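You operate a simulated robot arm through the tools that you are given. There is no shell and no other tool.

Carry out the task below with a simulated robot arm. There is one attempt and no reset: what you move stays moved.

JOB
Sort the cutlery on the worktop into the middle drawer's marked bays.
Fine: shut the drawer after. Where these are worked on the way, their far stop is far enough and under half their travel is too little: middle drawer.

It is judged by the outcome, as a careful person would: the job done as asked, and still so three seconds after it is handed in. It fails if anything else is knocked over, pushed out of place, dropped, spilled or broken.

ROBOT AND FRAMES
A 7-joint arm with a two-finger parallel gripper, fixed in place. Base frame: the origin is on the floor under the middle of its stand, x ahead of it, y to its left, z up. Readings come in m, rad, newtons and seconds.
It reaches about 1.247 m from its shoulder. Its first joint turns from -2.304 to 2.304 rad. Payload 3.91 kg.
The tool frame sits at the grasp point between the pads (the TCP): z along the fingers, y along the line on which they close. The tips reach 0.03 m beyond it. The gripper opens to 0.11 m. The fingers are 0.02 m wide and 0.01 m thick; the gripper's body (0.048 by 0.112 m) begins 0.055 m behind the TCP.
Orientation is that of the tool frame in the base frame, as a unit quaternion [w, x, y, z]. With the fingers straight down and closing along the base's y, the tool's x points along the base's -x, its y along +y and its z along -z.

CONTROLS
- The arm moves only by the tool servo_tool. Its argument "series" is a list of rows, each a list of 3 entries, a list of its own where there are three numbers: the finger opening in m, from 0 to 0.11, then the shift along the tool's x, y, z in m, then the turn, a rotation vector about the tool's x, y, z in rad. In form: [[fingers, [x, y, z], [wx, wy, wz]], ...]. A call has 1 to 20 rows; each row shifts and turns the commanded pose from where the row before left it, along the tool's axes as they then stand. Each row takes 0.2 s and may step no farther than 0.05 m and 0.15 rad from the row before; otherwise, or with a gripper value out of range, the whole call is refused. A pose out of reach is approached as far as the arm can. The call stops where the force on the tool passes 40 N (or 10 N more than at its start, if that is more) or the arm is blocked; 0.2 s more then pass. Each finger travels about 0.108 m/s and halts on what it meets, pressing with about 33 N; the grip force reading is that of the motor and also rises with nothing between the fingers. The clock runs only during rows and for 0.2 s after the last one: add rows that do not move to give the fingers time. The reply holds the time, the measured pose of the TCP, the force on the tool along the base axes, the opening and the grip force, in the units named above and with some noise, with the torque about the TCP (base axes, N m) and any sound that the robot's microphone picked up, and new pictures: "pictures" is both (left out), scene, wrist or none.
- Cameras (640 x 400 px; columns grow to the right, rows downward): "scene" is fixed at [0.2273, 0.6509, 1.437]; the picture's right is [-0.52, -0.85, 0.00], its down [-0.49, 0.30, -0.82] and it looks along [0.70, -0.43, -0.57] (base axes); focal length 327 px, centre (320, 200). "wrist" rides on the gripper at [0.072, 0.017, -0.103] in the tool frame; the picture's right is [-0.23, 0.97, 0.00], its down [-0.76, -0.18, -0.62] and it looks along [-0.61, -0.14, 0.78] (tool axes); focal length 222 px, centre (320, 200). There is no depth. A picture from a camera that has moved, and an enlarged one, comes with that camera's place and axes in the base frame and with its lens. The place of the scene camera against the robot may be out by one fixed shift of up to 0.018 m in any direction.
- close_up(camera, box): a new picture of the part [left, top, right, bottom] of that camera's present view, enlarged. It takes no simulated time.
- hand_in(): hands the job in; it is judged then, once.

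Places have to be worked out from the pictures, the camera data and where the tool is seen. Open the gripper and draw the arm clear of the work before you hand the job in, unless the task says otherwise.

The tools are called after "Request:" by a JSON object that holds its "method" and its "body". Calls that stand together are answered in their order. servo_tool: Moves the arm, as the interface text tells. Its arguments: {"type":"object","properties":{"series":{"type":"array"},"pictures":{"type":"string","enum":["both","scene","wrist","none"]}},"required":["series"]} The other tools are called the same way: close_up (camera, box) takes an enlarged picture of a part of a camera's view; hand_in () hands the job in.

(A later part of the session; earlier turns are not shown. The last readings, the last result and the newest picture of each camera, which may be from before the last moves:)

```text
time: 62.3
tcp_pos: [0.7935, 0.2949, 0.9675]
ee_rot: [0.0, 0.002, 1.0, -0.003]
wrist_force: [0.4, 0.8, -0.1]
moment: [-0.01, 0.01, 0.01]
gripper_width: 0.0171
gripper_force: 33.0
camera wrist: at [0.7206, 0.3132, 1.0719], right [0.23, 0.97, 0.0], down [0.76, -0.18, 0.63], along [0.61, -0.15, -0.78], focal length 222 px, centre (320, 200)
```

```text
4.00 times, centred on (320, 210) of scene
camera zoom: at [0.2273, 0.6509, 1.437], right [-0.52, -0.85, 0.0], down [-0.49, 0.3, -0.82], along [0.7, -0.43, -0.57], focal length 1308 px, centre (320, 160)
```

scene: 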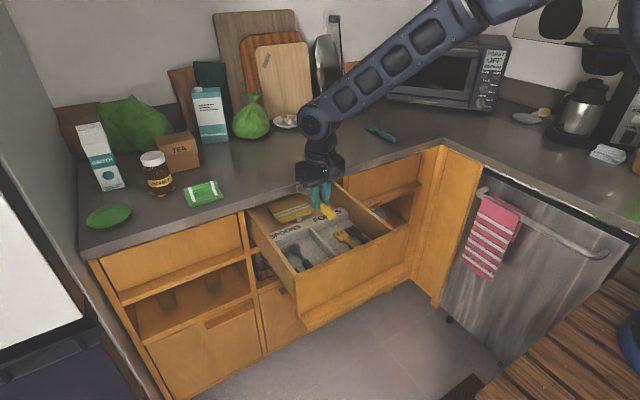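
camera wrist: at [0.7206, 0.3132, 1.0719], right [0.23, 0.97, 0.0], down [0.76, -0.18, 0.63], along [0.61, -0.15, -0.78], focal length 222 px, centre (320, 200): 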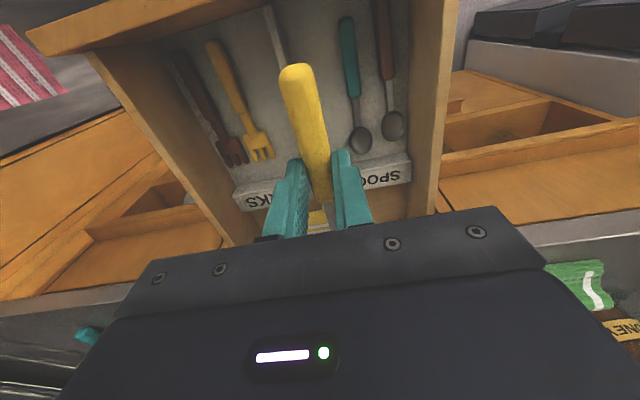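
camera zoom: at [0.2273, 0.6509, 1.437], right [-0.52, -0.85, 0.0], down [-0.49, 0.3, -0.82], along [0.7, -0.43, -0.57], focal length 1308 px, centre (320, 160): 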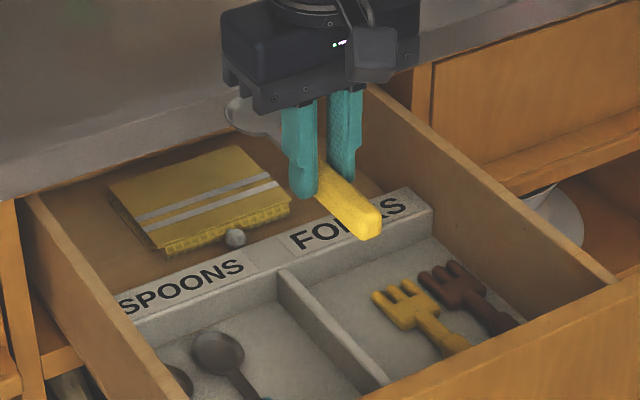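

The free gap is y≈0.263–0.322 and the spoon sits at y≈0.295 with a small residual yaw. I'll trim the yaw, nudge slightly toward −x and −y, and descend to just above the floor.

Request:
{"method": "servo_tool", "body": {"series": [[0.0, [0.005, -0.002, 0.03], [0, 0, -0.04]], [0.0, [0, 0, 0.04], [0, 0, 0]], [0.0, [0, 0, 0.04], [0, 0, 0]], [0.0, [0, 0, 0.03], [0, 0, 0]], [0.0, [0, 0, 0.02], [0, 0, 0]], [0.0, [0, 0, 0.01], [0, 0, 0]], [0.0, [0, 0, 0], [0, 0, 0]]]}}

Request:
{"method": "close_up", "body": {"camera": "wrist", "box": [140, 0, 460, 235]}}

Request:
{"method": "close_up", "body": {"camera": "scene", "box": [260, 180, 388, 260]}}

```text
time: 63.9
tcp_pos: [0.7889, 0.2905, 0.7969]
ee_rot: [0.001, -0.019, 1.0, -0.003]
wrist_force: [0.2, 0.6, -0.9]
moment: [0.01, -0.01, -0.01]
gripper_width: 0.017
gripper_force: 33.4
camera wrist: at [0.7146, 0.3057, 0.9021], right [0.19, 0.98, 0.0], down [0.77, -0.15, 0.63], along [0.61, -0.12, -0.78], focal length 222 px, centre (320, 200)
```

scene: 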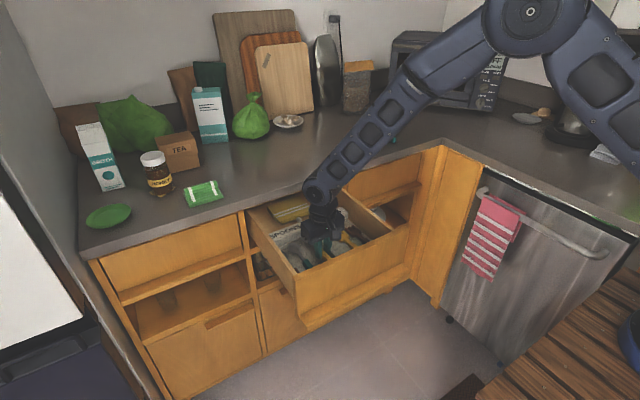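
wrist: 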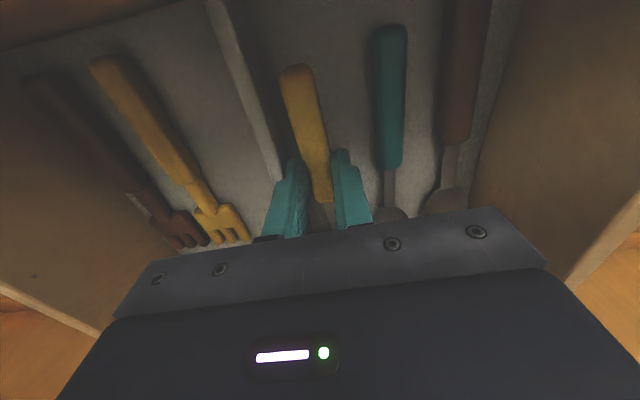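

```text
1.70 times, centred on (300, 118) of wrist
camera zoom: at [0.7146, 0.3057, 0.9021], right [0.19, 0.98, 0.0], down [0.77, -0.15, 0.63], along [0.61, -0.12, -0.78], focal length 378 px, centre (354, 340)
```

zoom: 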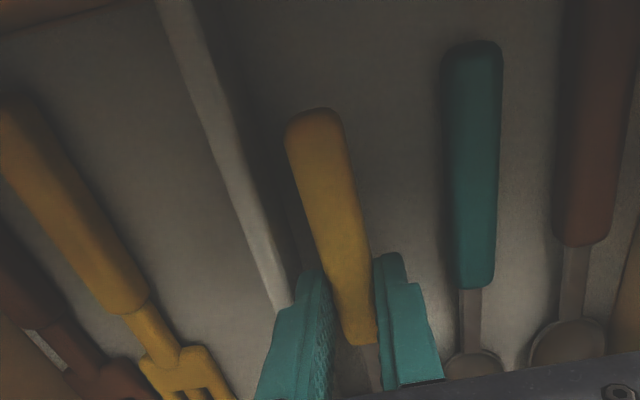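

```text
5.00 times, centred on (324, 220) of scene
camera zoom: at [0.2273, 0.6509, 1.437], right [-0.52, -0.85, 0.0], down [-0.49, 0.3, -0.82], along [0.7, -0.43, -0.57], focal length 1636 px, centre (300, 100)
```

zoom: 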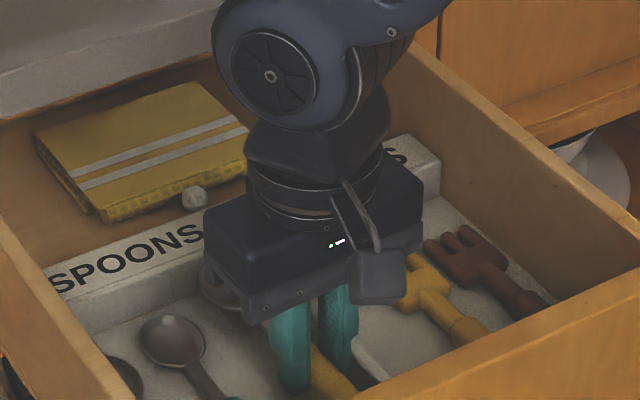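

The finger on the divider side looks close, so I'll shift +3 mm in y and lower slowly toward contact.

Request:
{"method": "servo_tool", "body": {"series": [[0.0, [0, 0.003, 0.005], [0, 0, 0]], [0.0, [0, 0, 0.005], [0, 0, 0]], [0.0, [0, 0, 0.003], [0, 0, 0]], [0.0, [0, 0, 0.002], [0, 0, 0]], [0.0, [0, 0, 0.002], [0, 0, 0]], [0.0, [0, 0, 0], [0, 0, 0]]], "pictures": "none"}}

```text
time: 65.3
tcp_pos: [0.7882, 0.2921, 0.7814]
ee_rot: [0.0, -0.018, 1.0, -0.002]
wrist_force: [-0.2, 0.0, -0.1]
moment: [-0.02, 0.01, -0.03]
gripper_width: 0.0172
gripper_force: 32.9
```

Request:
{"method": "servo_tool", "body": {"series": [[0.0, [0, 0, 0.002], [0, 0, 0]], [0.0, [0, 0, 0.0015], [0, 0, 0]], [0.0, [0, 0, 0], [0, 0, 0]]], "pictures": "none"}}

```text
time: 66.1
tcp_pos: [0.7884, 0.292, 0.7773]
ee_rot: [0.002, -0.019, 1.0, -0.002]
wrist_force: [1.2, -0.2, 4.8]
moment: [0.01, -0.12, -0.04]
gripper_width: 0.0169
gripper_force: 33.1
```

Light contact at 4.8 N, so the spoon is on the floor. I'll open just enough to release and rise.

Request:
{"method": "servo_tool", "body": {"series": [[0.021, [0, 0, 0], [0, 0, 0]], [0.026, [0, 0, 0], [0, 0, 0]], [0.026, [0, 0, 0], [0, 0, 0]], [0.026, [0, 0, -0.01], [0, 0, 0]], [0.026, [0, 0, -0.03], [0, 0, 0]], [0.026, [0, 0, -0.04], [0, 0, 0.04]], [0.026, [0, 0, -0.04], [0, 0, 0]], [0.026, [0, 0, -0.04], [0, 0, 0]], [0.026, [0, 0, -0.04], [0, 0, 0]], [0.026, [0, 0, 0], [0, 0, 0]]]}}

Request:
{"method": "close_up", "body": {"camera": "wrist", "box": [140, 0, 460, 235]}}

```text
time: 68.3
tcp_pos: [0.7879, 0.2926, 0.977]
ee_rot: [0.001, 0.001, 1.0, -0.003]
wrist_force: [-0.4, -0.2, -0.7]
moment: [-0.03, 0.0, 0.02]
gripper_width: 0.0261
gripper_force: 0.0
camera wrist: at [0.7146, 0.3118, 1.0807], right [0.23, 0.97, 0.0], down [0.76, -0.18, 0.63], along [0.61, -0.15, -0.78], focal length 222 px, centre (320, 200)
```

scene: 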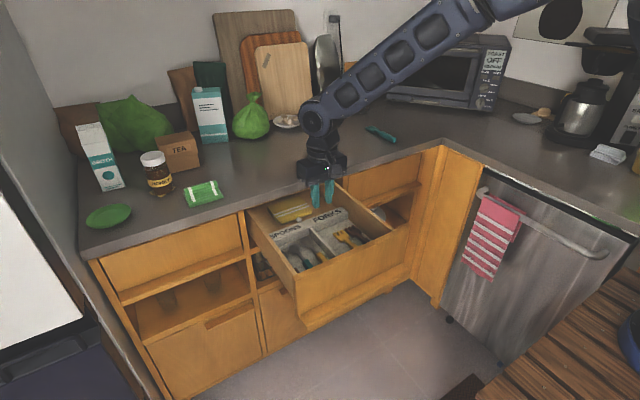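
wrist: 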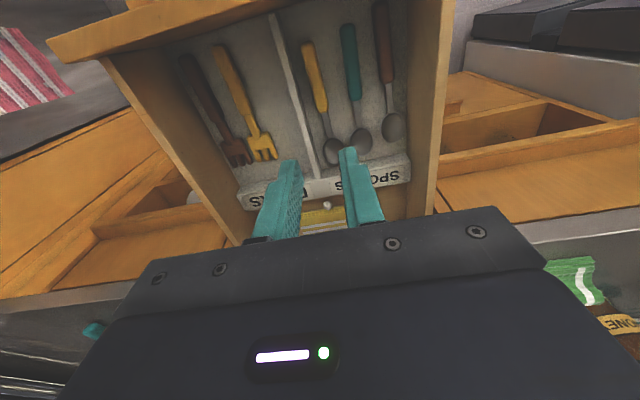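

```text
1.70 times, centred on (300, 118) of wrist
camera zoom: at [0.7146, 0.3118, 1.0807], right [0.23, 0.97, 0.0], down [0.76, -0.18, 0.63], along [0.61, -0.15, -0.78], focal length 378 px, centre (354, 340)
```

zoom: 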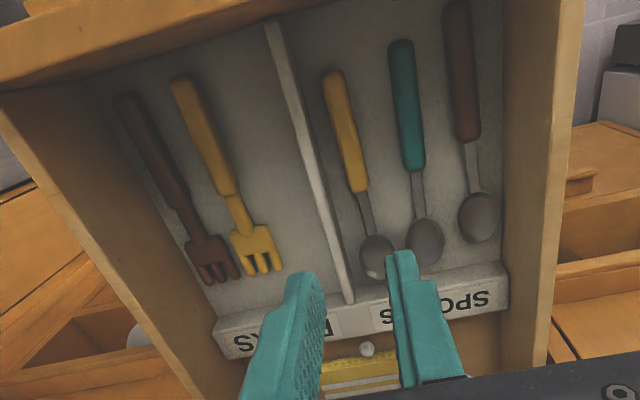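

Both spoons now lie flat in the SPOONS bay. Last is the teal fork: its handle runs from about (1.020, −0.163) to (1.10, −0.165), yawed about −0.045 rad. I'll move above it.

Request:
{"method": "servo_tool", "body": {"series": [[0.03, [0, 0, -0.036], [0, 0, 0]], [0.03, [0, 0, -0.036], [0, 0, 0]], [0.05, [-0.0244, -0.0382, 0], [0, 0, 0]], [0.05, [-0.0244, -0.0382, 0], [0, 0, 0]], [0.05, [-0.0244, -0.0382, 0], [0, 0, 0]], [0.05, [-0.0244, -0.0382, 0], [0, 0, 0]], [0.05, [-0.0244, -0.0382, 0], [0, 0, 0]], [0.05, [-0.0244, -0.0382, 0], [0, 0, 0]], [0.05, [-0.0244, -0.0382, 0], [0, 0, 0]], [0.05, [-0.0244, -0.0382, 0], [0, 0, 0]], [0.05, [-0.0244, -0.0382, 0], [0, 0, 0]], [0.05, [-0.0244, -0.0382, 0], [0, 0, 0]], [0.05, [-0.0244, -0.0382, 0], [0, 0, 0]], [0.05, [-0.0244, -0.0382, 0], [0, 0, 0]], [0.05, [0, 0, 0.03], [0, 0, 0.045]], [0.05, [0, 0, 0.03], [0, 0, 0]], [0.05, [0, 0, 0], [0, 0, 0]]]}}

Request:
{"method": "close_up", "body": {"camera": "wrist", "box": [200, 20, 460, 235]}}

```text
time: 71.9
tcp_pos: [1.0775, -0.1699, 0.9937]
ee_rot: [0.001, 0.024, 1.0, -0.003]
wrist_force: [0.3, 0.4, -0.9]
moment: [0.0, -0.03, -0.02]
gripper_width: 0.0501
gripper_force: 0.1
camera wrist: at [1.0051, -0.1472, 1.0986], right [0.27, 0.96, 0.0], down [0.75, -0.21, 0.63], along [0.6, -0.17, -0.78], focal length 222 px, centre (320, 200)
```

scene: 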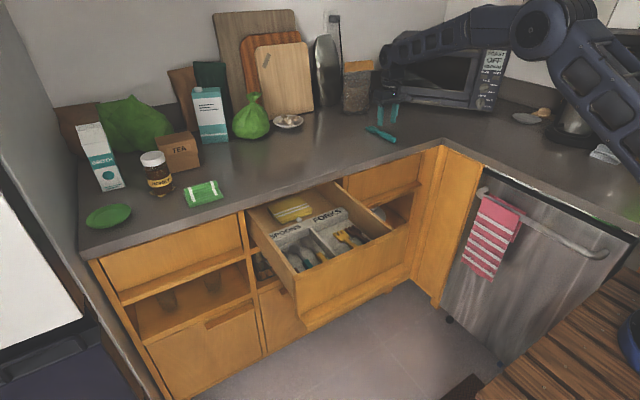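
wrist: 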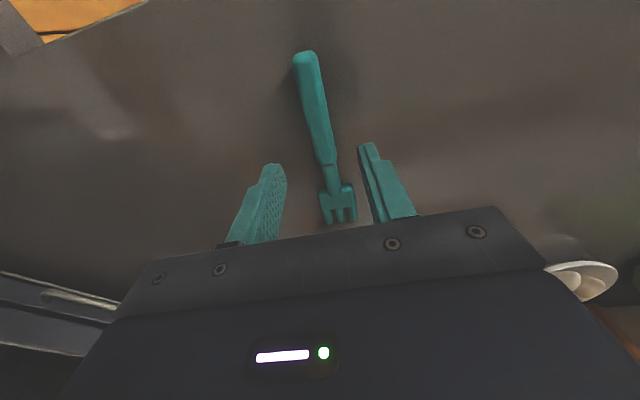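

```text
1.86 times, centred on (330, 128) of wrist
camera zoom: at [1.0051, -0.1472, 1.0986], right [0.27, 0.96, 0.0], down [0.75, -0.21, 0.63], along [0.6, -0.17, -0.78], focal length 413 px, centre (301, 335)
```

zoom: 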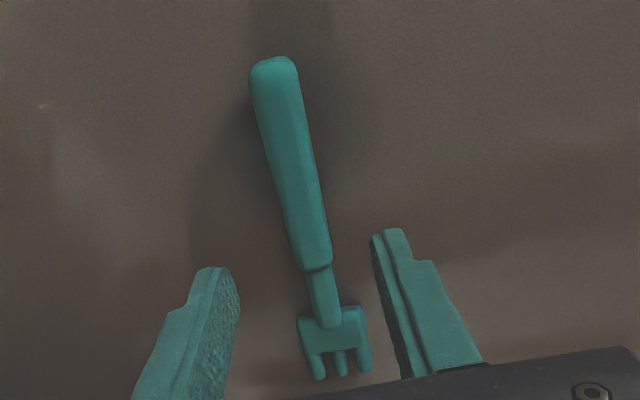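

The fork's handle is nearly centred and its yaw is about −0.065. I'll trim the yaw by 0.02 rad, shift +4 mm in y, descend to grip height and close.

Request:
{"method": "servo_tool", "body": {"series": [[0.05, [-0.002, 0.004, 0.02], [0, 0, 0.02]], [0.05, [0, 0, 0.02], [0, 0, 0]], [0.05, [0, 0, 0.009], [0, 0, 0]], [0.05, [0, 0, 0], [0, 0, 0]], [0.03, [0, 0, 0], [0, 0, 0]], [0.01, [0, 0, 0], [0, 0, 0]], [0.0, [0, 0, 0], [0, 0, 0]], [0.0, [0, 0, 0], [0, 0, 0]]], "pictures": "wrist"}}

Request:
{"method": "close_up", "body": {"camera": "scene", "box": [340, 100, 420, 150]}}

```text
time: 73.7
tcp_pos: [1.0814, -0.1645, 0.9418]
ee_rot: [0.001, 0.034, 0.999, -0.003]
wrist_force: [-0.1, 0.2, 0.8]
moment: [-0.01, -0.02, -0.03]
gripper_width: 0.0172
gripper_force: 32.5
camera wrist: at [1.0087, -0.1415, 1.0476], right [0.29, 0.96, 0.0], down [0.75, -0.23, 0.63], along [0.6, -0.19, -0.78], focal length 222 px, centre (320, 200)
```

wrist: 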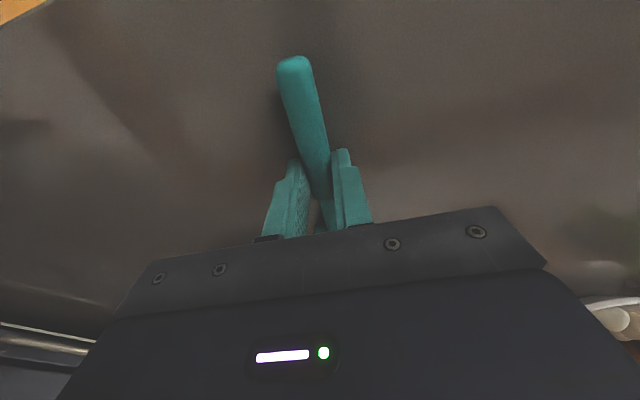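

```text
8.00 times, centred on (380, 125) of scene
camera zoom: at [0.2273, 0.6509, 1.437], right [-0.52, -0.85, 0.0], down [-0.49, 0.3, -0.82], along [0.7, -0.43, -0.57], focal length 2617 px, centre (-160, 800)
```

zoom: 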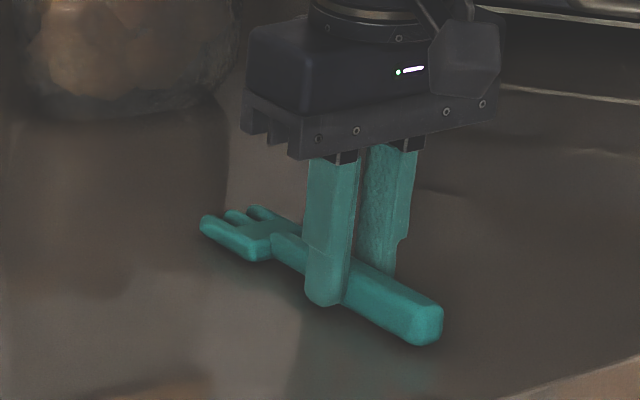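

The fork is gripped at 0.017 m. I'll lift, undo the yaw and carry it over the FORKS bay at y≈0.227, then descend part-way for a check.

Request:
{"method": "servo_tool", "body": {"series": [[0.0, [0, 0, -0.02], [0, 0, 0]], [0.0, [0, 0, -0.045], [0, 0, 0]], [0.0, [0, 0, -0.045], [0, 0, -0.065]], [0.0, [0.0265, 0.0356, 0], [0, 0, 0]], [0.0, [0.0265, 0.0356, 0], [0, 0, 0]], [0.0, [0.0265, 0.0356, 0], [0, 0, 0]], [0.0, [0.0265, 0.0356, 0], [0, 0, 0]], [0.0, [0.0265, 0.0356, 0], [0, 0, 0]], [0.0, [0.0265, 0.0356, 0], [0, 0, 0]], [0.0, [0.0265, 0.0356, 0], [0, 0, 0]], [0.0, [0.0265, 0.0356, 0], [0, 0, 0]], [0.0, [0.0265, 0.0356, 0], [0, 0, 0]], [0.0, [0.0265, 0.0356, 0], [0, 0, 0]], [0.0, [0.0265, 0.0356, 0], [0, 0, 0]], [0.0, [0, 0, 0.04], [0, 0, 0]], [0.0, [0, 0, 0.04], [0, 0, 0]], [0.0, [0, 0, 0], [0, 0, 0]]]}}

Request:
{"method": "close_up", "body": {"camera": "wrist", "box": [140, 20, 460, 235]}}

Request:
{"method": "close_up", "body": {"camera": "scene", "box": [240, 160, 400, 260]}}

```text
time: 77.3
tcp_pos: [0.7918, 0.2295, 0.9679]
ee_rot: [0.001, 0.001, 1.0, -0.003]
wrist_force: [0.6, -1.0, -1.1]
moment: [0.04, 0.01, 0.02]
gripper_width: 0.0169
gripper_force: 33.0
camera wrist: at [0.7177, 0.2476, 1.0731], right [0.23, 0.97, 0.0], down [0.76, -0.18, 0.63], along [0.61, -0.15, -0.78], focal length 222 px, centre (320, 200)
```

scene: 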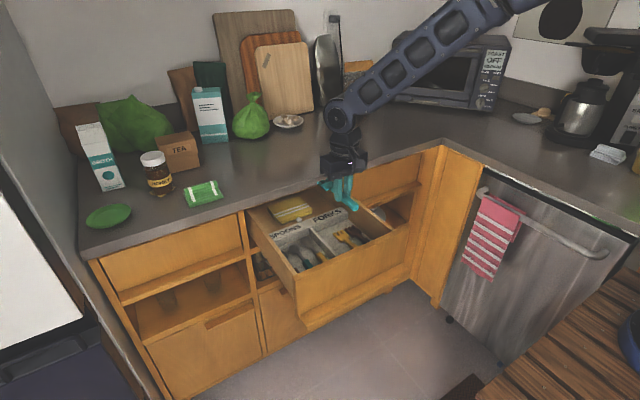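
wrist: 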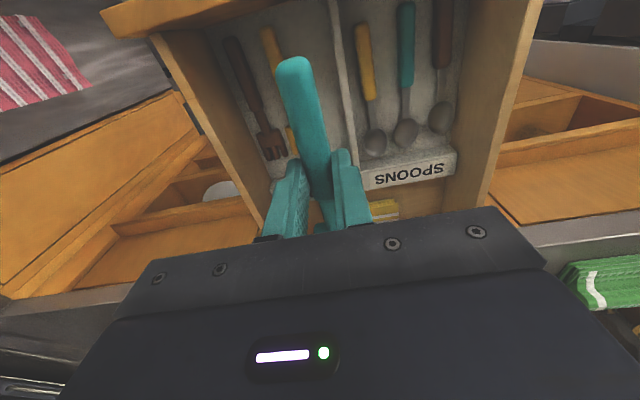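

```text
1.86 times, centred on (300, 128) of wrist
camera zoom: at [0.7177, 0.2476, 1.0731], right [0.23, 0.97, 0.0], down [0.76, -0.18, 0.63], along [0.61, -0.15, -0.78], focal length 413 px, centre (357, 335)
```

zoom: 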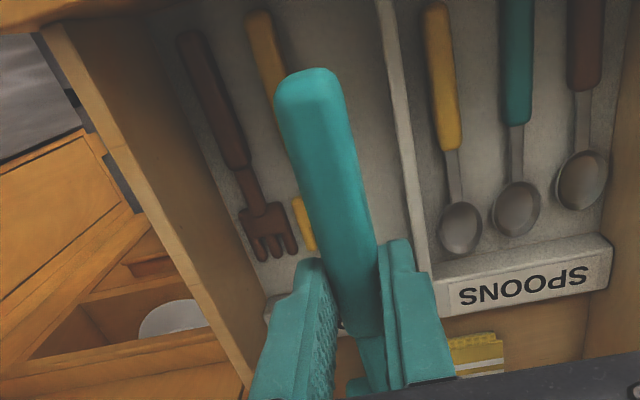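

```text
4.00 times, centred on (320, 210) of scene
camera zoom: at [0.2273, 0.6509, 1.437], right [-0.52, -0.85, 0.0], down [-0.49, 0.3, -0.82], along [0.7, -0.43, -0.57], focal length 1308 px, centre (320, 160)
```

zoom: 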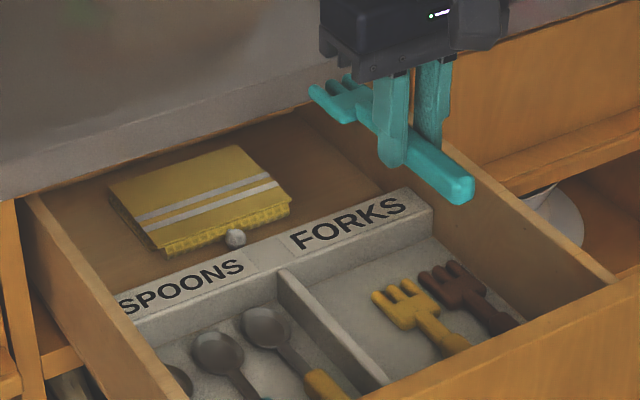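

The fork looks aligned. Relative to the tool, the divider's face is about +25 mm in y, so I'll shift +2 mm to centre it in the gap. Then I'll descend to just above the tray height and re-check.

Request:
{"method": "servo_tool", "body": {"series": [[0.0, [0.002, 0.002, 0.03], [0, 0, -0.01]], [0.0, [0, 0, 0.04], [0, 0, 0]], [0.0, [0, 0, 0.04], [0, 0, 0]], [0.0, [0, 0, 0.03], [0, 0, 0]], [0.0, [0, 0, 0], [0, 0, 0]]]}}

Request:
{"method": "close_up", "body": {"camera": "wrist", "box": [140, 0, 460, 235]}}

Request:
{"method": "close_up", "body": {"camera": "scene", "box": [270, 180, 398, 260]}}

```text
time: 78.5
tcp_pos: [0.7901, 0.2289, 0.828]
ee_rot: [0.0, -0.004, 1.0, -0.002]
wrist_force: [-0.8, 0.1, 0.2]
moment: [0.04, 0.0, -0.02]
gripper_width: 0.0168
gripper_force: 33.3
camera wrist: at [0.717, 0.2475, 0.9331], right [0.22, 0.98, 0.0], down [0.76, -0.17, 0.63], along [0.61, -0.14, -0.78], focal length 222 px, centre (320, 200)
```

scene: 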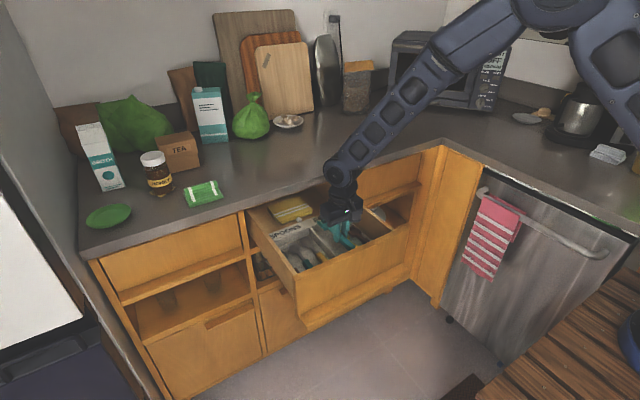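
wrist: 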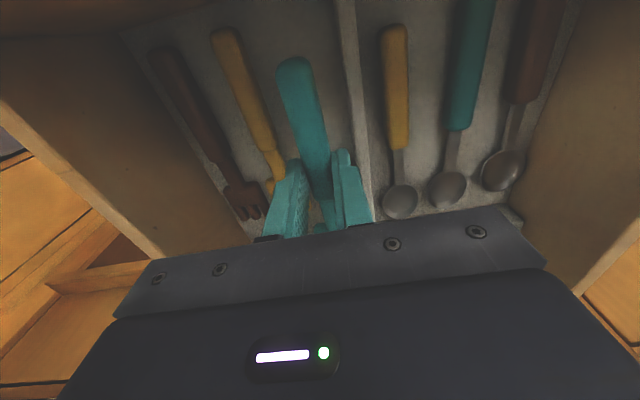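

```text
1.70 times, centred on (300, 118) of wrist
camera zoom: at [0.717, 0.2475, 0.9331], right [0.22, 0.98, 0.0], down [0.76, -0.17, 0.63], along [0.61, -0.14, -0.78], focal length 378 px, centre (354, 340)
```

zoom: 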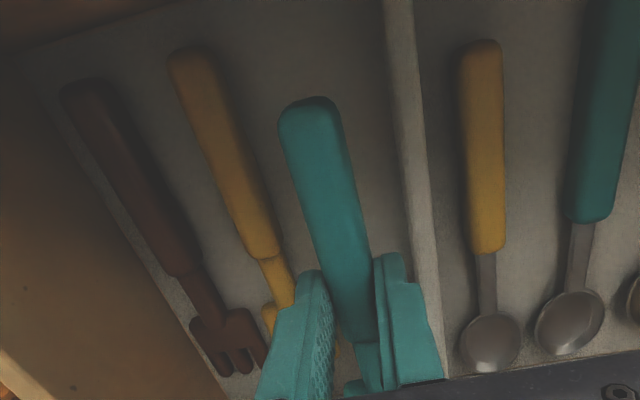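

```text
5.00 times, centred on (334, 220) of scene
camera zoom: at [0.2273, 0.6509, 1.437], right [-0.52, -0.85, 0.0], down [-0.49, 0.3, -0.82], along [0.7, -0.43, -0.57], focal length 1636 px, centre (250, 100)
```

zoom: 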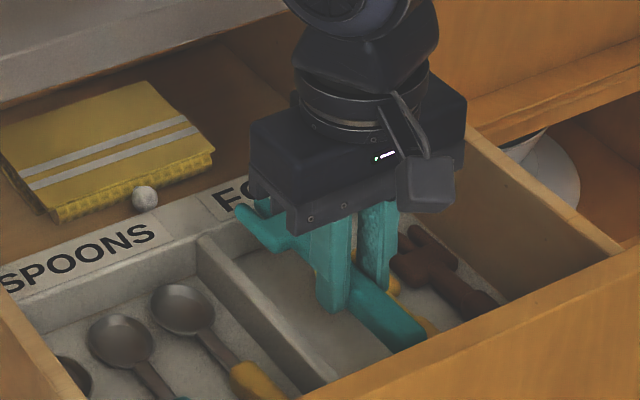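

Relative to the tool, the divider face is at +27 mm and the yellow fork's tine edge at about −21 mm. I'll shift another +3 mm in y and go down slowly.

Request:
{"method": "servo_tool", "body": {"series": [[0.0, [0, 0.003, 0.01], [0, 0, 0]], [0.0, [0, 0, 0.01], [0, 0, 0]], [0.0, [0, 0, 0.01], [0, 0, 0]], [0.0, [0, 0, 0.008], [0, 0, 0]], [0.0, [0, 0, 0.003], [0, 0, 0]], [0.0, [0, 0, 0], [0, 0, 0]]], "pictures": "none"}}

Request:
{"method": "close_up", "body": {"camera": "scene", "box": [270, 180, 398, 260]}}

Request:
{"method": "close_up", "body": {"camera": "wrist", "box": [140, 0, 460, 235]}}

```text
time: 79.9
tcp_pos: [0.7886, 0.2345, 0.7891]
ee_rot: [0.0, -0.003, 1.0, -0.002]
wrist_force: [0.6, -0.1, -1.3]
moment: [0.0, 0.04, -0.02]
gripper_width: 0.0168
gripper_force: 33.0
```

```text
5.00 times, centred on (334, 220) of scene
camera zoom: at [0.2273, 0.6509, 1.437], right [-0.52, -0.85, 0.0], down [-0.49, 0.3, -0.82], along [0.7, -0.43, -0.57], focal length 1636 px, centre (250, 100)
```

zoom: 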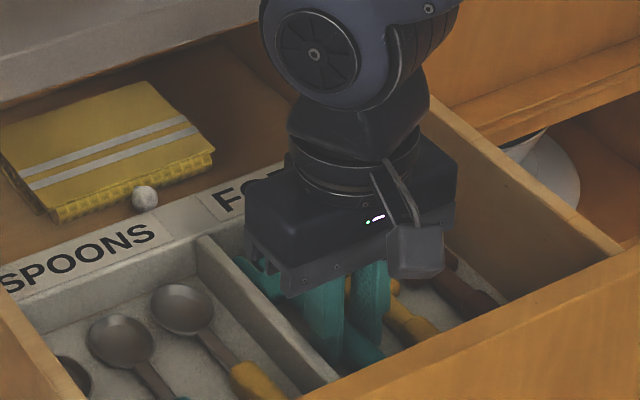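

```text
1.70 times, centred on (300, 118) of wrist
camera zoom: at [0.7156, 0.2515, 0.8935], right [0.22, 0.98, 0.0], down [0.76, -0.17, 0.63], along [0.61, -0.14, -0.78], focal length 378 px, centre (354, 340)
```

zoom: 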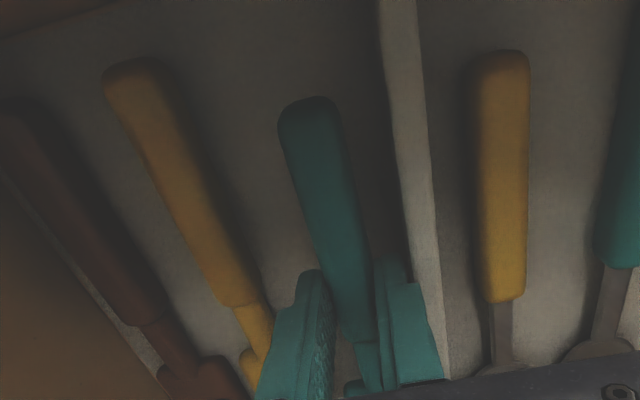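

It's well placed. I'll ease back 1.5 mm from the divider and lower gently to contact.

Request:
{"method": "servo_tool", "body": {"series": [[0.0, [0, -0.0015, 0.003], [0, 0, 0]], [0.0, [0, 0, 0.003], [0, 0, 0]], [0.0, [0, 0, 0.002], [0, 0, 0]], [0.0, [0, 0, 0], [0, 0, 0]]], "pictures": "none"}}

```text
time: 80.9
tcp_pos: [0.7892, 0.2333, 0.7823]
ee_rot: [0.001, -0.003, 1.0, -0.004]
wrist_force: [-0.3, 0.5, -0.7]
moment: [0.01, 0.01, -0.03]
gripper_width: 0.0169
gripper_force: 33.0
```

Request:
{"method": "servo_tool", "body": {"series": [[0.0, [0, 0, 0.002], [0, 0, 0]], [0.0, [0, 0, 0.002], [0, 0, 0]], [0.0, [0, 0, 0], [0, 0, 0]]], "pictures": "none"}}

```text
time: 81.7
tcp_pos: [0.7895, 0.233, 0.7774]
ee_rot: [0.001, -0.003, 1.0, -0.002]
wrist_force: [0.2, -0.4, -0.3]
moment: [0.0, 0.03, 0.01]
gripper_width: 0.0168
gripper_force: 33.3
```

Request:
{"method": "servo_tool", "body": {"series": [[0.0, [0, 0, 0.0015], [0, 0, 0]], [0.0, [0, 0, 0.001], [0, 0, 0]], [0.0, [0, 0, 0], [0, 0, 0]]], "pictures": "none"}}

```text
time: 82.5
tcp_pos: [0.789, 0.2328, 0.7754]
ee_rot: [0.001, -0.003, 1.0, -0.003]
wrist_force: [-0.1, -0.2, 7.3]
moment: [-0.01, -0.16, 0.01]
gripper_width: 0.0166
gripper_force: 33.3
```

The fork has just touched the floor (7 N). I'll open only slightly to release, then rise straight up.

Request:
{"method": "servo_tool", "body": {"series": [[0.019, [0, 0, 0], [0, 0, 0]], [0.023, [0, 0, 0], [0, 0, 0]], [0.023, [0, 0, 0], [0, 0, 0]], [0.023, [0, 0, -0.01], [0, 0, 0]], [0.023, [0, 0, -0.02], [0, 0, 0]], [0.023, [0, 0, -0.04], [0, 0, 0]], [0.023, [0, 0, -0.04], [0, 0, 0]], [0.023, [0, 0, -0.04], [0, 0, 0]], [0.023, [0, 0, -0.04], [0, 0, 0]], [0.023, [0, 0, 0], [0, 0, 0]]]}}

Request:
{"method": "close_up", "body": {"camera": "wrist", "box": [140, 0, 460, 235]}}

Request:
{"method": "close_up", "body": {"camera": "scene", "box": [250, 180, 410, 280]}}

```text
time: 84.7
tcp_pos: [0.7905, 0.2309, 0.9645]
ee_rot: [0.0, -0.004, 1.0, -0.002]
wrist_force: [0.0, 0.9, -0.2]
moment: [0.0, -0.02, 0.0]
gripper_width: 0.0226
gripper_force: 0.0
camera wrist: at [0.7167, 0.2483, 1.0691], right [0.22, 0.98, 0.0], down [0.76, -0.17, 0.63], along [0.61, -0.14, -0.78], focal length 222 px, centre (320, 200)
```

scene: 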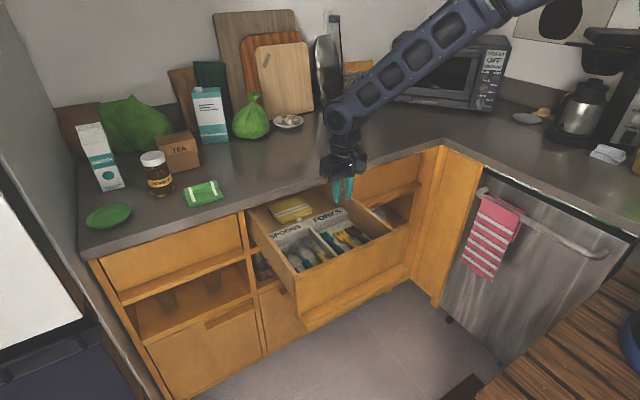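
wrist: 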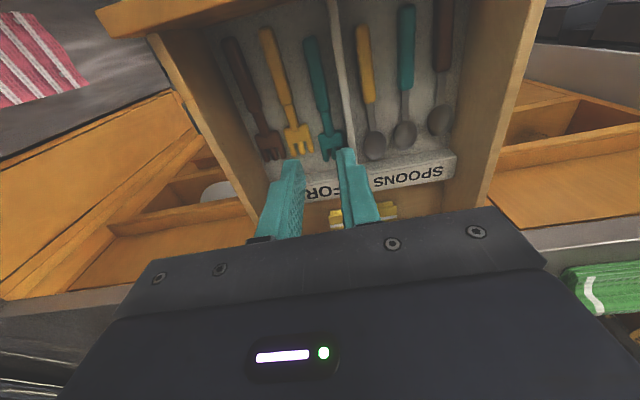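

```text
1.70 times, centred on (300, 118) of wrist
camera zoom: at [0.7167, 0.2483, 1.0691], right [0.22, 0.98, 0.0], down [0.76, -0.17, 0.63], along [0.61, -0.14, -0.78], focal length 378 px, centre (354, 340)
```

zoom: 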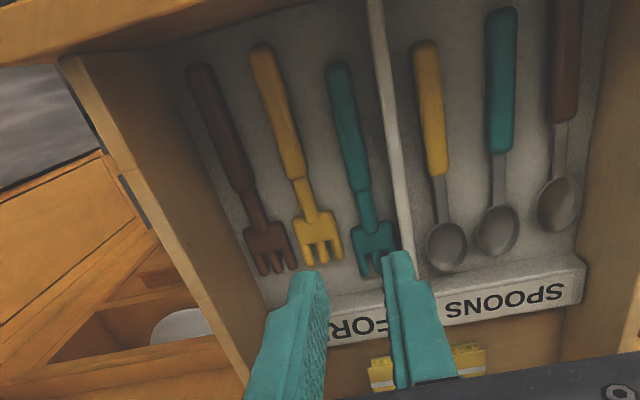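

```text
4.00 times, centred on (330, 230) of scene
camera zoom: at [0.2273, 0.6509, 1.437], right [-0.52, -0.85, 0.0], down [-0.49, 0.3, -0.82], along [0.7, -0.43, -0.57], focal length 1308 px, centre (280, 80)
```

zoom: 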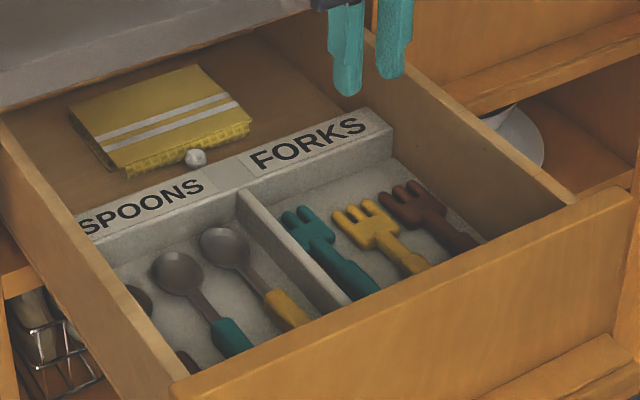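

All three pieces are in the right bays and nothing was disturbed. Before closing, I'll check the rest of the worktop for any other cutlery.

Request:
{"method": "close_up", "body": {"camera": "scene", "box": [480, 60, 640, 180]}}

Request:
{"method": "close_up", "body": {"camera": "scene", "box": [60, 60, 320, 240]}}

Request:
{"method": "close_up", "body": {"camera": "scene", "box": [500, 95, 580, 145]}}

```text
3.33 times, centred on (560, 120) of scene
camera zoom: at [0.2273, 0.6509, 1.437], right [-0.52, -0.85, 0.0], down [-0.49, 0.3, -0.82], along [0.7, -0.43, -0.57], focal length 1090 px, centre (-480, 467)
```

zoom: 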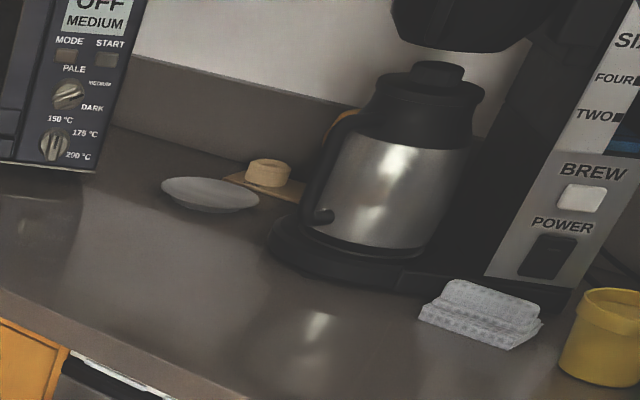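

```text
2.22 times, centred on (190, 150) of scene
camera zoom: at [0.2273, 0.6509, 1.437], right [-0.52, -0.85, 0.0], down [-0.49, 0.3, -0.82], along [0.7, -0.43, -0.57], focal length 727 px, centre (609, 311)
```

zoom: 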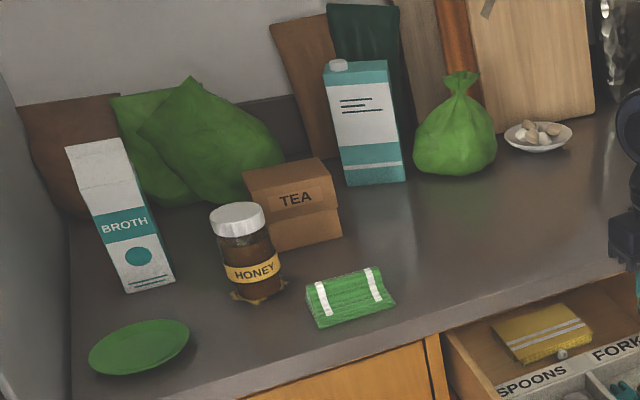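

```text
8.00 times, centred on (540, 120) of scene
camera zoom: at [0.2273, 0.6509, 1.437], right [-0.52, -0.85, 0.0], down [-0.49, 0.3, -0.82], along [0.7, -0.43, -0.57], focal length 2617 px, centre (-1440, 840)
```

zoom: 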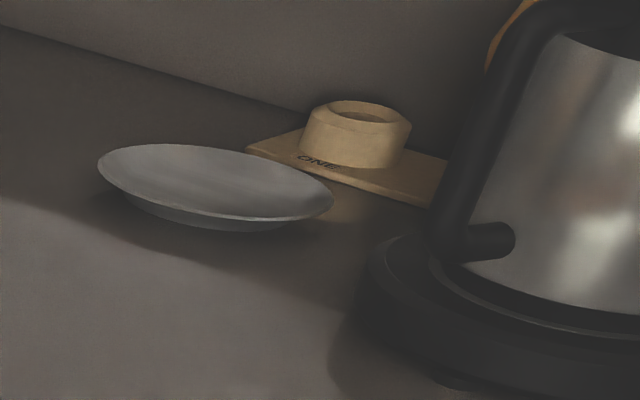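

There's no other cutlery on the worktop. Now to close the drawer: I'll rise, close the fingers, turn the tool forward again as before, and push the drawer front in.

Request:
{"method": "servo_tool", "body": {"series": [[0.02, [0, 0, -0.04], [0, 0, 0.01]], [0.0, [0, 0, -0.04], [0, 0, 0]], [0.0, [0.02, 0.01, -0.04], [0, 0, 0]], [0.0, [0.03, 0.01, -0.03], [0, 0, 0]], [0.0, [0.03, 0.009, -0.03], [0, 0, 0]], [0.0, [0.04, 0, -0.02], [0, 0, 0]], [0.0, [0, 0, 0], [0, 0, 0]]], "pictures": "none"}}

Request:
{"method": "servo_tool", "body": {"series": [[0.0, [0, 0, 0], [0, -0.1428, 0]], [0.0, [0, 0, 0], [0, -0.1428, 0]], [0.0, [0, 0, 0], [0, -0.1428, 0]], [0.0, [0, 0, 0], [0, -0.1428, 0]], [0.0, [0, 0, 0], [0, -0.1428, 0]], [0.0, [0, 0, 0], [0, -0.1428, 0]], [0.0, [0, 0, 0], [0, -0.1428, 0]], [0.0, [0, 0, 0], [0, -0.1428, 0]], [0.0, [0, 0, 0], [0, -0.1428, 0]], [0.0, [0, 0, 0], [0, -0.1428, 0]], [0.0, [0, 0, 0], [0, -0.1428, 0]], [0.0, [0, 0, 0], [0, 0, 0]]], "pictures": "scene"}}

```text
time: 86.3
tcp_pos: [0.6655, 0.2634, 1.1648]
ee_rot: [0.001, 0.002, 1.0, -0.003]
wrist_force: [0.1, -0.5, 0.0]
moment: [0.03, 0.05, 0.0]
gripper_width: 0.0
gripper_force: 32.9
```

```text
time: 88.9
tcp_pos: [0.6681, 0.2636, 1.1639]
ee_rot: [0.708, -0.001, 0.706, -0.003]
wrist_force: [0.1, -0.2, -0.1]
moment: [-0.02, 0.02, 0.02]
gripper_width: 0.0
gripper_force: 33.0
```

scene: 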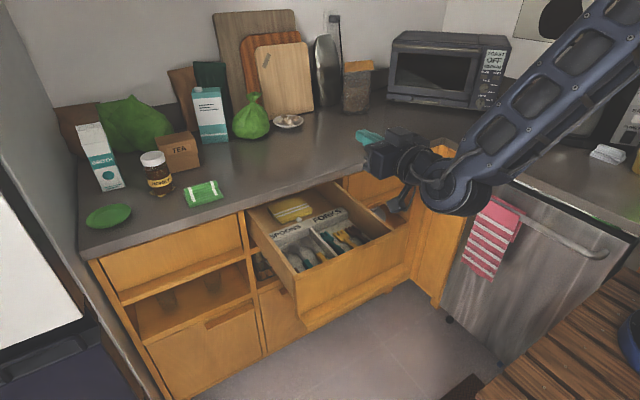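

Pitched forward. Now the same roll as before, followed by backing off to x≈0.56 so I can descend in front of the drawer.

Request:
{"method": "servo_tool", "body": {"series": [[0.0, [0, 0, 0], [0, 0, -0.1428]], [0.0, [0, 0, 0], [0, 0, -0.1428]], [0.0, [0, 0, 0], [0, 0, -0.1428]], [0.0, [0, 0, 0], [0, 0, -0.1428]], [0.0, [0, 0, 0], [0, 0, -0.1428]], [0.0, [0, 0, 0], [0, 0, -0.1428]], [0.0, [0, 0, 0], [0, 0, -0.1428]], [0.0, [0, 0, 0], [0, 0, -0.1428]], [0.0, [0, 0, 0], [0, 0, -0.1428]], [0.0, [0, 0, 0], [0, 0, -0.1428]], [0.0, [0, 0, 0], [0, 0, -0.1428]], [0.0, [0, 0, -0.04], [0, 0, 0]], [0.0, [0, 0, -0.04], [0, 0, 0]], [0.0, [0, 0, -0.035], [0, 0, 0]], [0.0, [0, 0, 0], [0, 0, 0]]], "pictures": "scene"}}

```text
time: 92.1
tcp_pos: [0.5542, 0.2623, 1.163]
ee_rot: [-0.499, 0.5, -0.499, 0.503]
wrist_force: [0.8, -0.1, 0.6]
moment: [-0.05, 0.01, -0.01]
gripper_width: 0.0
gripper_force: 32.9
```

scene: 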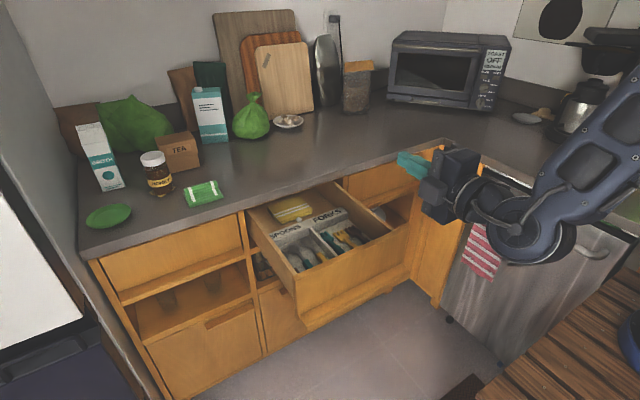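

Now straight down in front of the drawer to about z 0.79.

Request:
{"method": "servo_tool", "body": {"series": [[0.0, [0, 0.0415, 0], [0, 0, 0]], [0.0, [0, 0.0415, 0], [0, 0, 0]], [0.0, [0, 0.0415, 0], [0, 0, 0]], [0.0, [0, 0.0415, 0], [0, 0, 0]], [0.0, [0, 0.0415, 0], [0, 0, 0]], [0.0, [0, 0.0415, 0], [0, 0, 0]], [0.0, [0, 0.0415, 0], [0, 0, 0]], [0.0, [0, 0.0415, 0], [0, 0, 0]], [0.0, [0, 0.0415, 0], [0, 0, 0]], [0.0, [0, 0, 0], [0, 0, 0]]]}}

Request:
{"method": "close_up", "body": {"camera": "scene", "box": [270, 200, 430, 300]}}

```text
time: 94.3
tcp_pos: [0.5562, 0.257, 0.7912]
ee_rot: [-0.499, 0.498, -0.5, 0.503]
wrist_force: [0.0, 0.5, -0.2]
moment: [0.0, 0.0, 0.0]
gripper_width: 0.0
gripper_force: 33.1
camera wrist: at [0.4518, 0.1867, 0.7752], right [0.01, 0.22, -0.97], down [-0.62, 0.77, 0.17], along [0.79, 0.6, 0.14], focal length 222 px, centre (320, 200)
```

scene: 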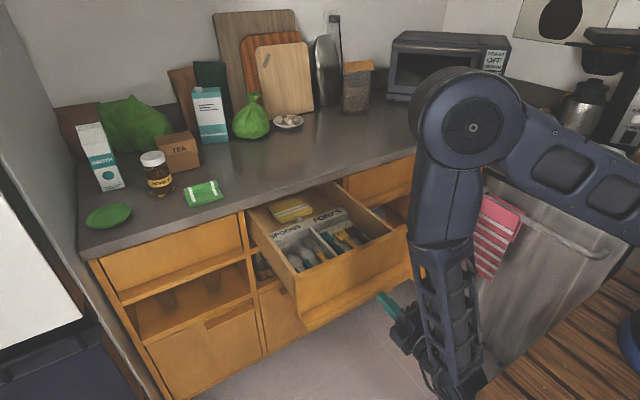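
wrist: 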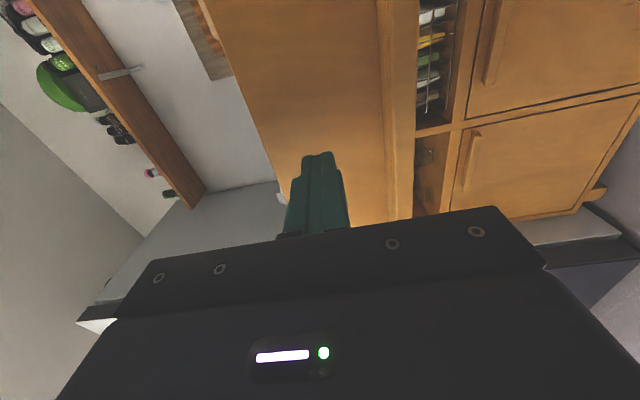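

```text
4.00 times, centred on (350, 250) of scene
camera zoom: at [0.2273, 0.6509, 1.437], right [-0.52, -0.85, 0.0], down [-0.49, 0.3, -0.82], along [0.7, -0.43, -0.57], focal length 1308 px, centre (200, 0)
```

zoom: 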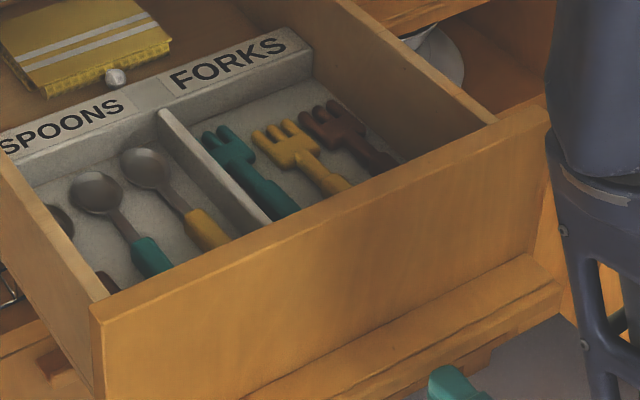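

I'm centred in front of the drawer face. I'll advance to contact and push it in steadily.

Request:
{"method": "servo_tool", "body": {"series": [[0.0, [0, 0, 0.03], [0, 0, 0]], [0.0, [0, 0, 0.03], [0, 0, 0]], [0.0, [0, 0, 0.015], [0, 0, 0]], [0.0, [0, 0, 0.008], [0, 0, 0]], [0.0, [0, 0, 0.008], [0, 0, 0]], [0.0, [0, 0, 0.01], [0, 0, 0]], [0.0, [0, 0, 0.012], [0, 0, 0]], [0.0, [0, 0, 0.015], [0, 0, 0]], [0.0, [0, 0, 0.015], [0, 0, 0]], [0.0, [0, 0, 0.015], [0, 0, 0]], [0.0, [0, 0, 0.015], [0, 0, 0]], [0.0, [0, 0, 0.01], [0, 0, 0]], [0.0, [0, 0, 0], [0, 0, 0]]]}}

```text
time: 97.1
tcp_pos: [0.7387, 0.2593, 0.7884]
ee_rot: [-0.498, 0.5, -0.498, 0.503]
wrist_force: [0.1, 0.3, 0.0]
moment: [-0.03, 0.0, 0.01]
gripper_width: 0.0001
gripper_force: 32.7
camera wrist: at [0.6332, 0.1886, 0.7745], right [0.0, 0.22, -0.97], down [-0.62, 0.76, 0.17], along [0.78, 0.61, 0.14], focal length 222 px, centre (320, 200)
```

scene: 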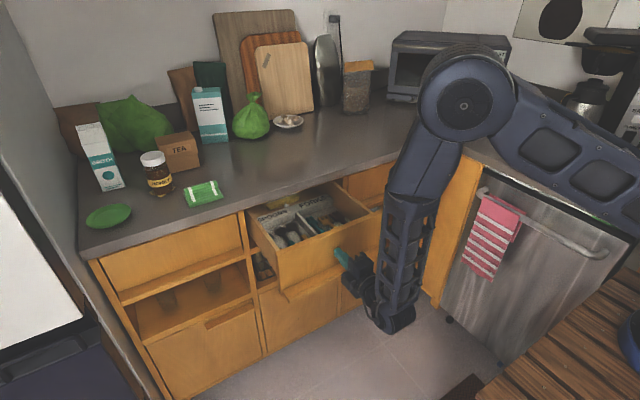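
wrist: 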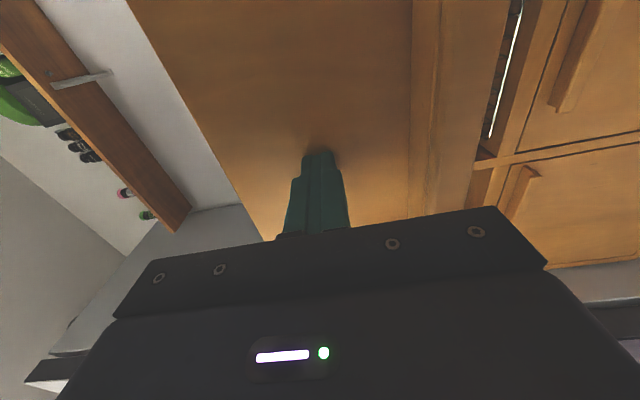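

The drawer glides in easily. I'll continue pushing, slowing toward the end.

Request:
{"method": "servo_tool", "body": {"series": [[0.0, [0, 0, 0.01], [0, 0, 0]], [0.0, [0, 0, 0.015], [0, 0, 0]], [0.0, [0, 0, 0.015], [0, 0, 0]], [0.0, [0, 0, 0.015], [0, 0, 0]], [0.0, [0, 0, 0.015], [0, 0, 0]], [0.0, [0, 0, 0.015], [0, 0, 0]], [0.0, [0, 0, 0.015], [0, 0, 0]], [0.0, [0, 0, 0.015], [0, 0, 0]], [0.0, [0, 0, 0.015], [0, 0, 0]], [0.0, [0, 0, 0.015], [0, 0, 0]], [0.0, [0, 0, 0.012], [0, 0, 0]], [0.0, [0, 0, 0.01], [0, 0, 0]], [0.0, [0, 0, 0.008], [0, 0, 0]], [0.0, [0, 0, 0.006], [0, 0, 0]], [0.0, [0, 0, 0], [0, 0, 0]]]}}

Request:
{"method": "close_up", "body": {"camera": "scene", "box": [230, 170, 390, 270]}}

```text
time: 100.3
tcp_pos: [0.9178, 0.2612, 0.791]
ee_rot: [-0.499, 0.5, -0.5, 0.502]
wrist_force: [-0.7, 0.0, -0.3]
moment: [0.01, -0.01, -0.03]
gripper_width: 0.0
gripper_force: 32.9
camera wrist: at [0.8142, 0.1903, 0.7765], right [0.0, 0.22, -0.97], down [-0.62, 0.76, 0.17], along [0.78, 0.61, 0.14], focal length 222 px, centre (320, 200)
```

scene: 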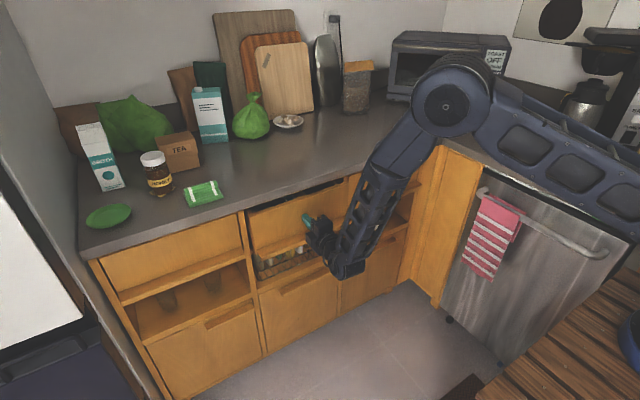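
wrist: 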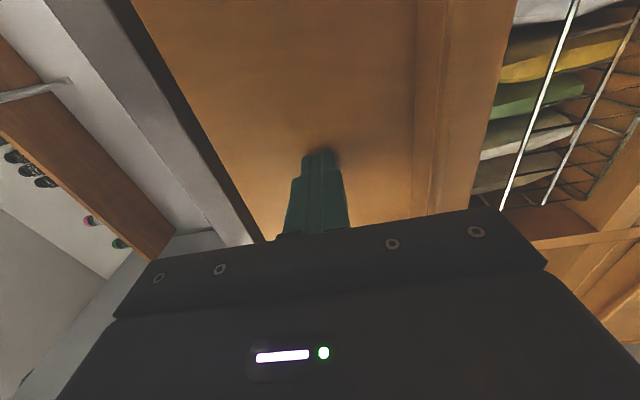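

```text
4.00 times, centred on (310, 220) of scene
camera zoom: at [0.2273, 0.6509, 1.437], right [-0.52, -0.85, 0.0], down [-0.49, 0.3, -0.82], along [0.7, -0.43, -0.57], focal length 1308 px, centre (360, 120)
```

zoom: 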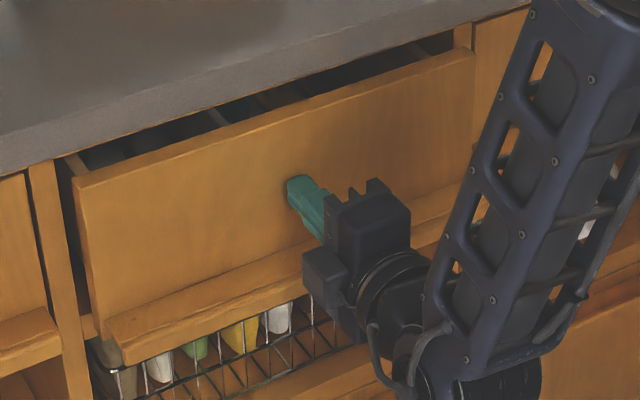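

About 4 cm is left. I'll finish gently until it seats.

Request:
{"method": "servo_tool", "body": {"series": [[0.0, [0, 0, 0.008], [0, 0, 0]], [0.0, [0, 0, 0.008], [0, 0, 0]], [0.0, [0, 0, 0.007], [0, 0, 0]], [0.0, [0, 0, 0.005], [0, 0, 0]], [0.0, [0, 0, 0.004], [0, 0, 0]], [0.0, [0, 0, 0.003], [0, 0, 0]], [0.0, [0, 0, 0.003], [0, 0, 0]], [0.0, [0, 0, 0], [0, 0, 0]]]}}

Request:
{"method": "close_up", "body": {"camera": "scene", "box": [230, 170, 390, 270]}}

```text
time: 102.1
tcp_pos: [0.9558, 0.2598, 0.7913]
ee_rot: [-0.498, 0.499, -0.499, 0.503]
wrist_force: [-0.9, -0.4, 0.1]
moment: [-0.02, -0.03, 0.0]
gripper_width: 0.0001
gripper_force: 32.8
camera wrist: at [0.8522, 0.1889, 0.7771], right [0.0, 0.22, -0.97], down [-0.62, 0.76, 0.17], along [0.78, 0.61, 0.14], focal length 222 px, centre (320, 200)
```

scene: 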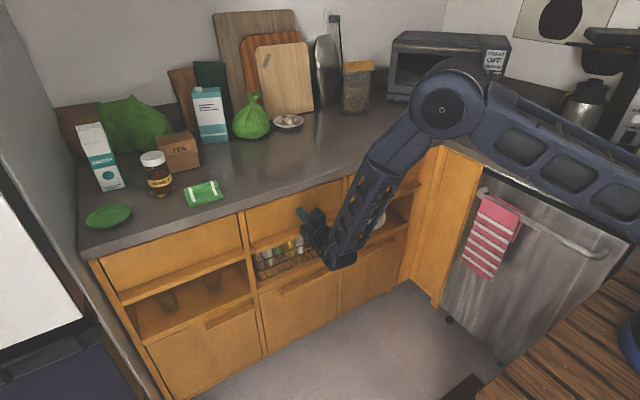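
wrist: 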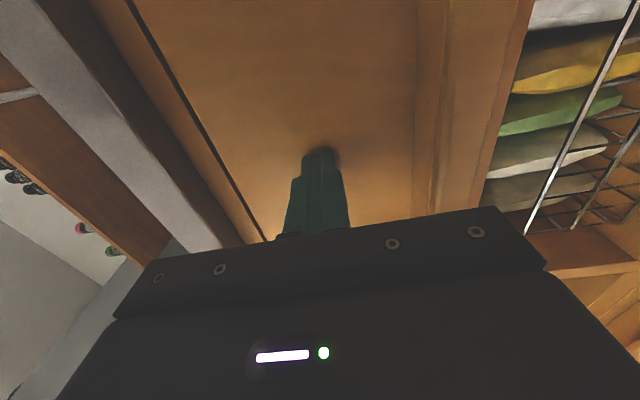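

```text
4.00 times, centred on (310, 220) of scene
camera zoom: at [0.2273, 0.6509, 1.437], right [-0.52, -0.85, 0.0], down [-0.49, 0.3, -0.82], along [0.7, -0.43, -0.57], focal length 1308 px, centre (360, 120)
```

zoom: 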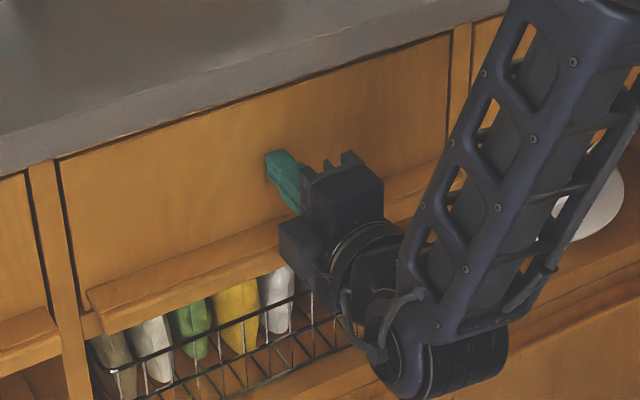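

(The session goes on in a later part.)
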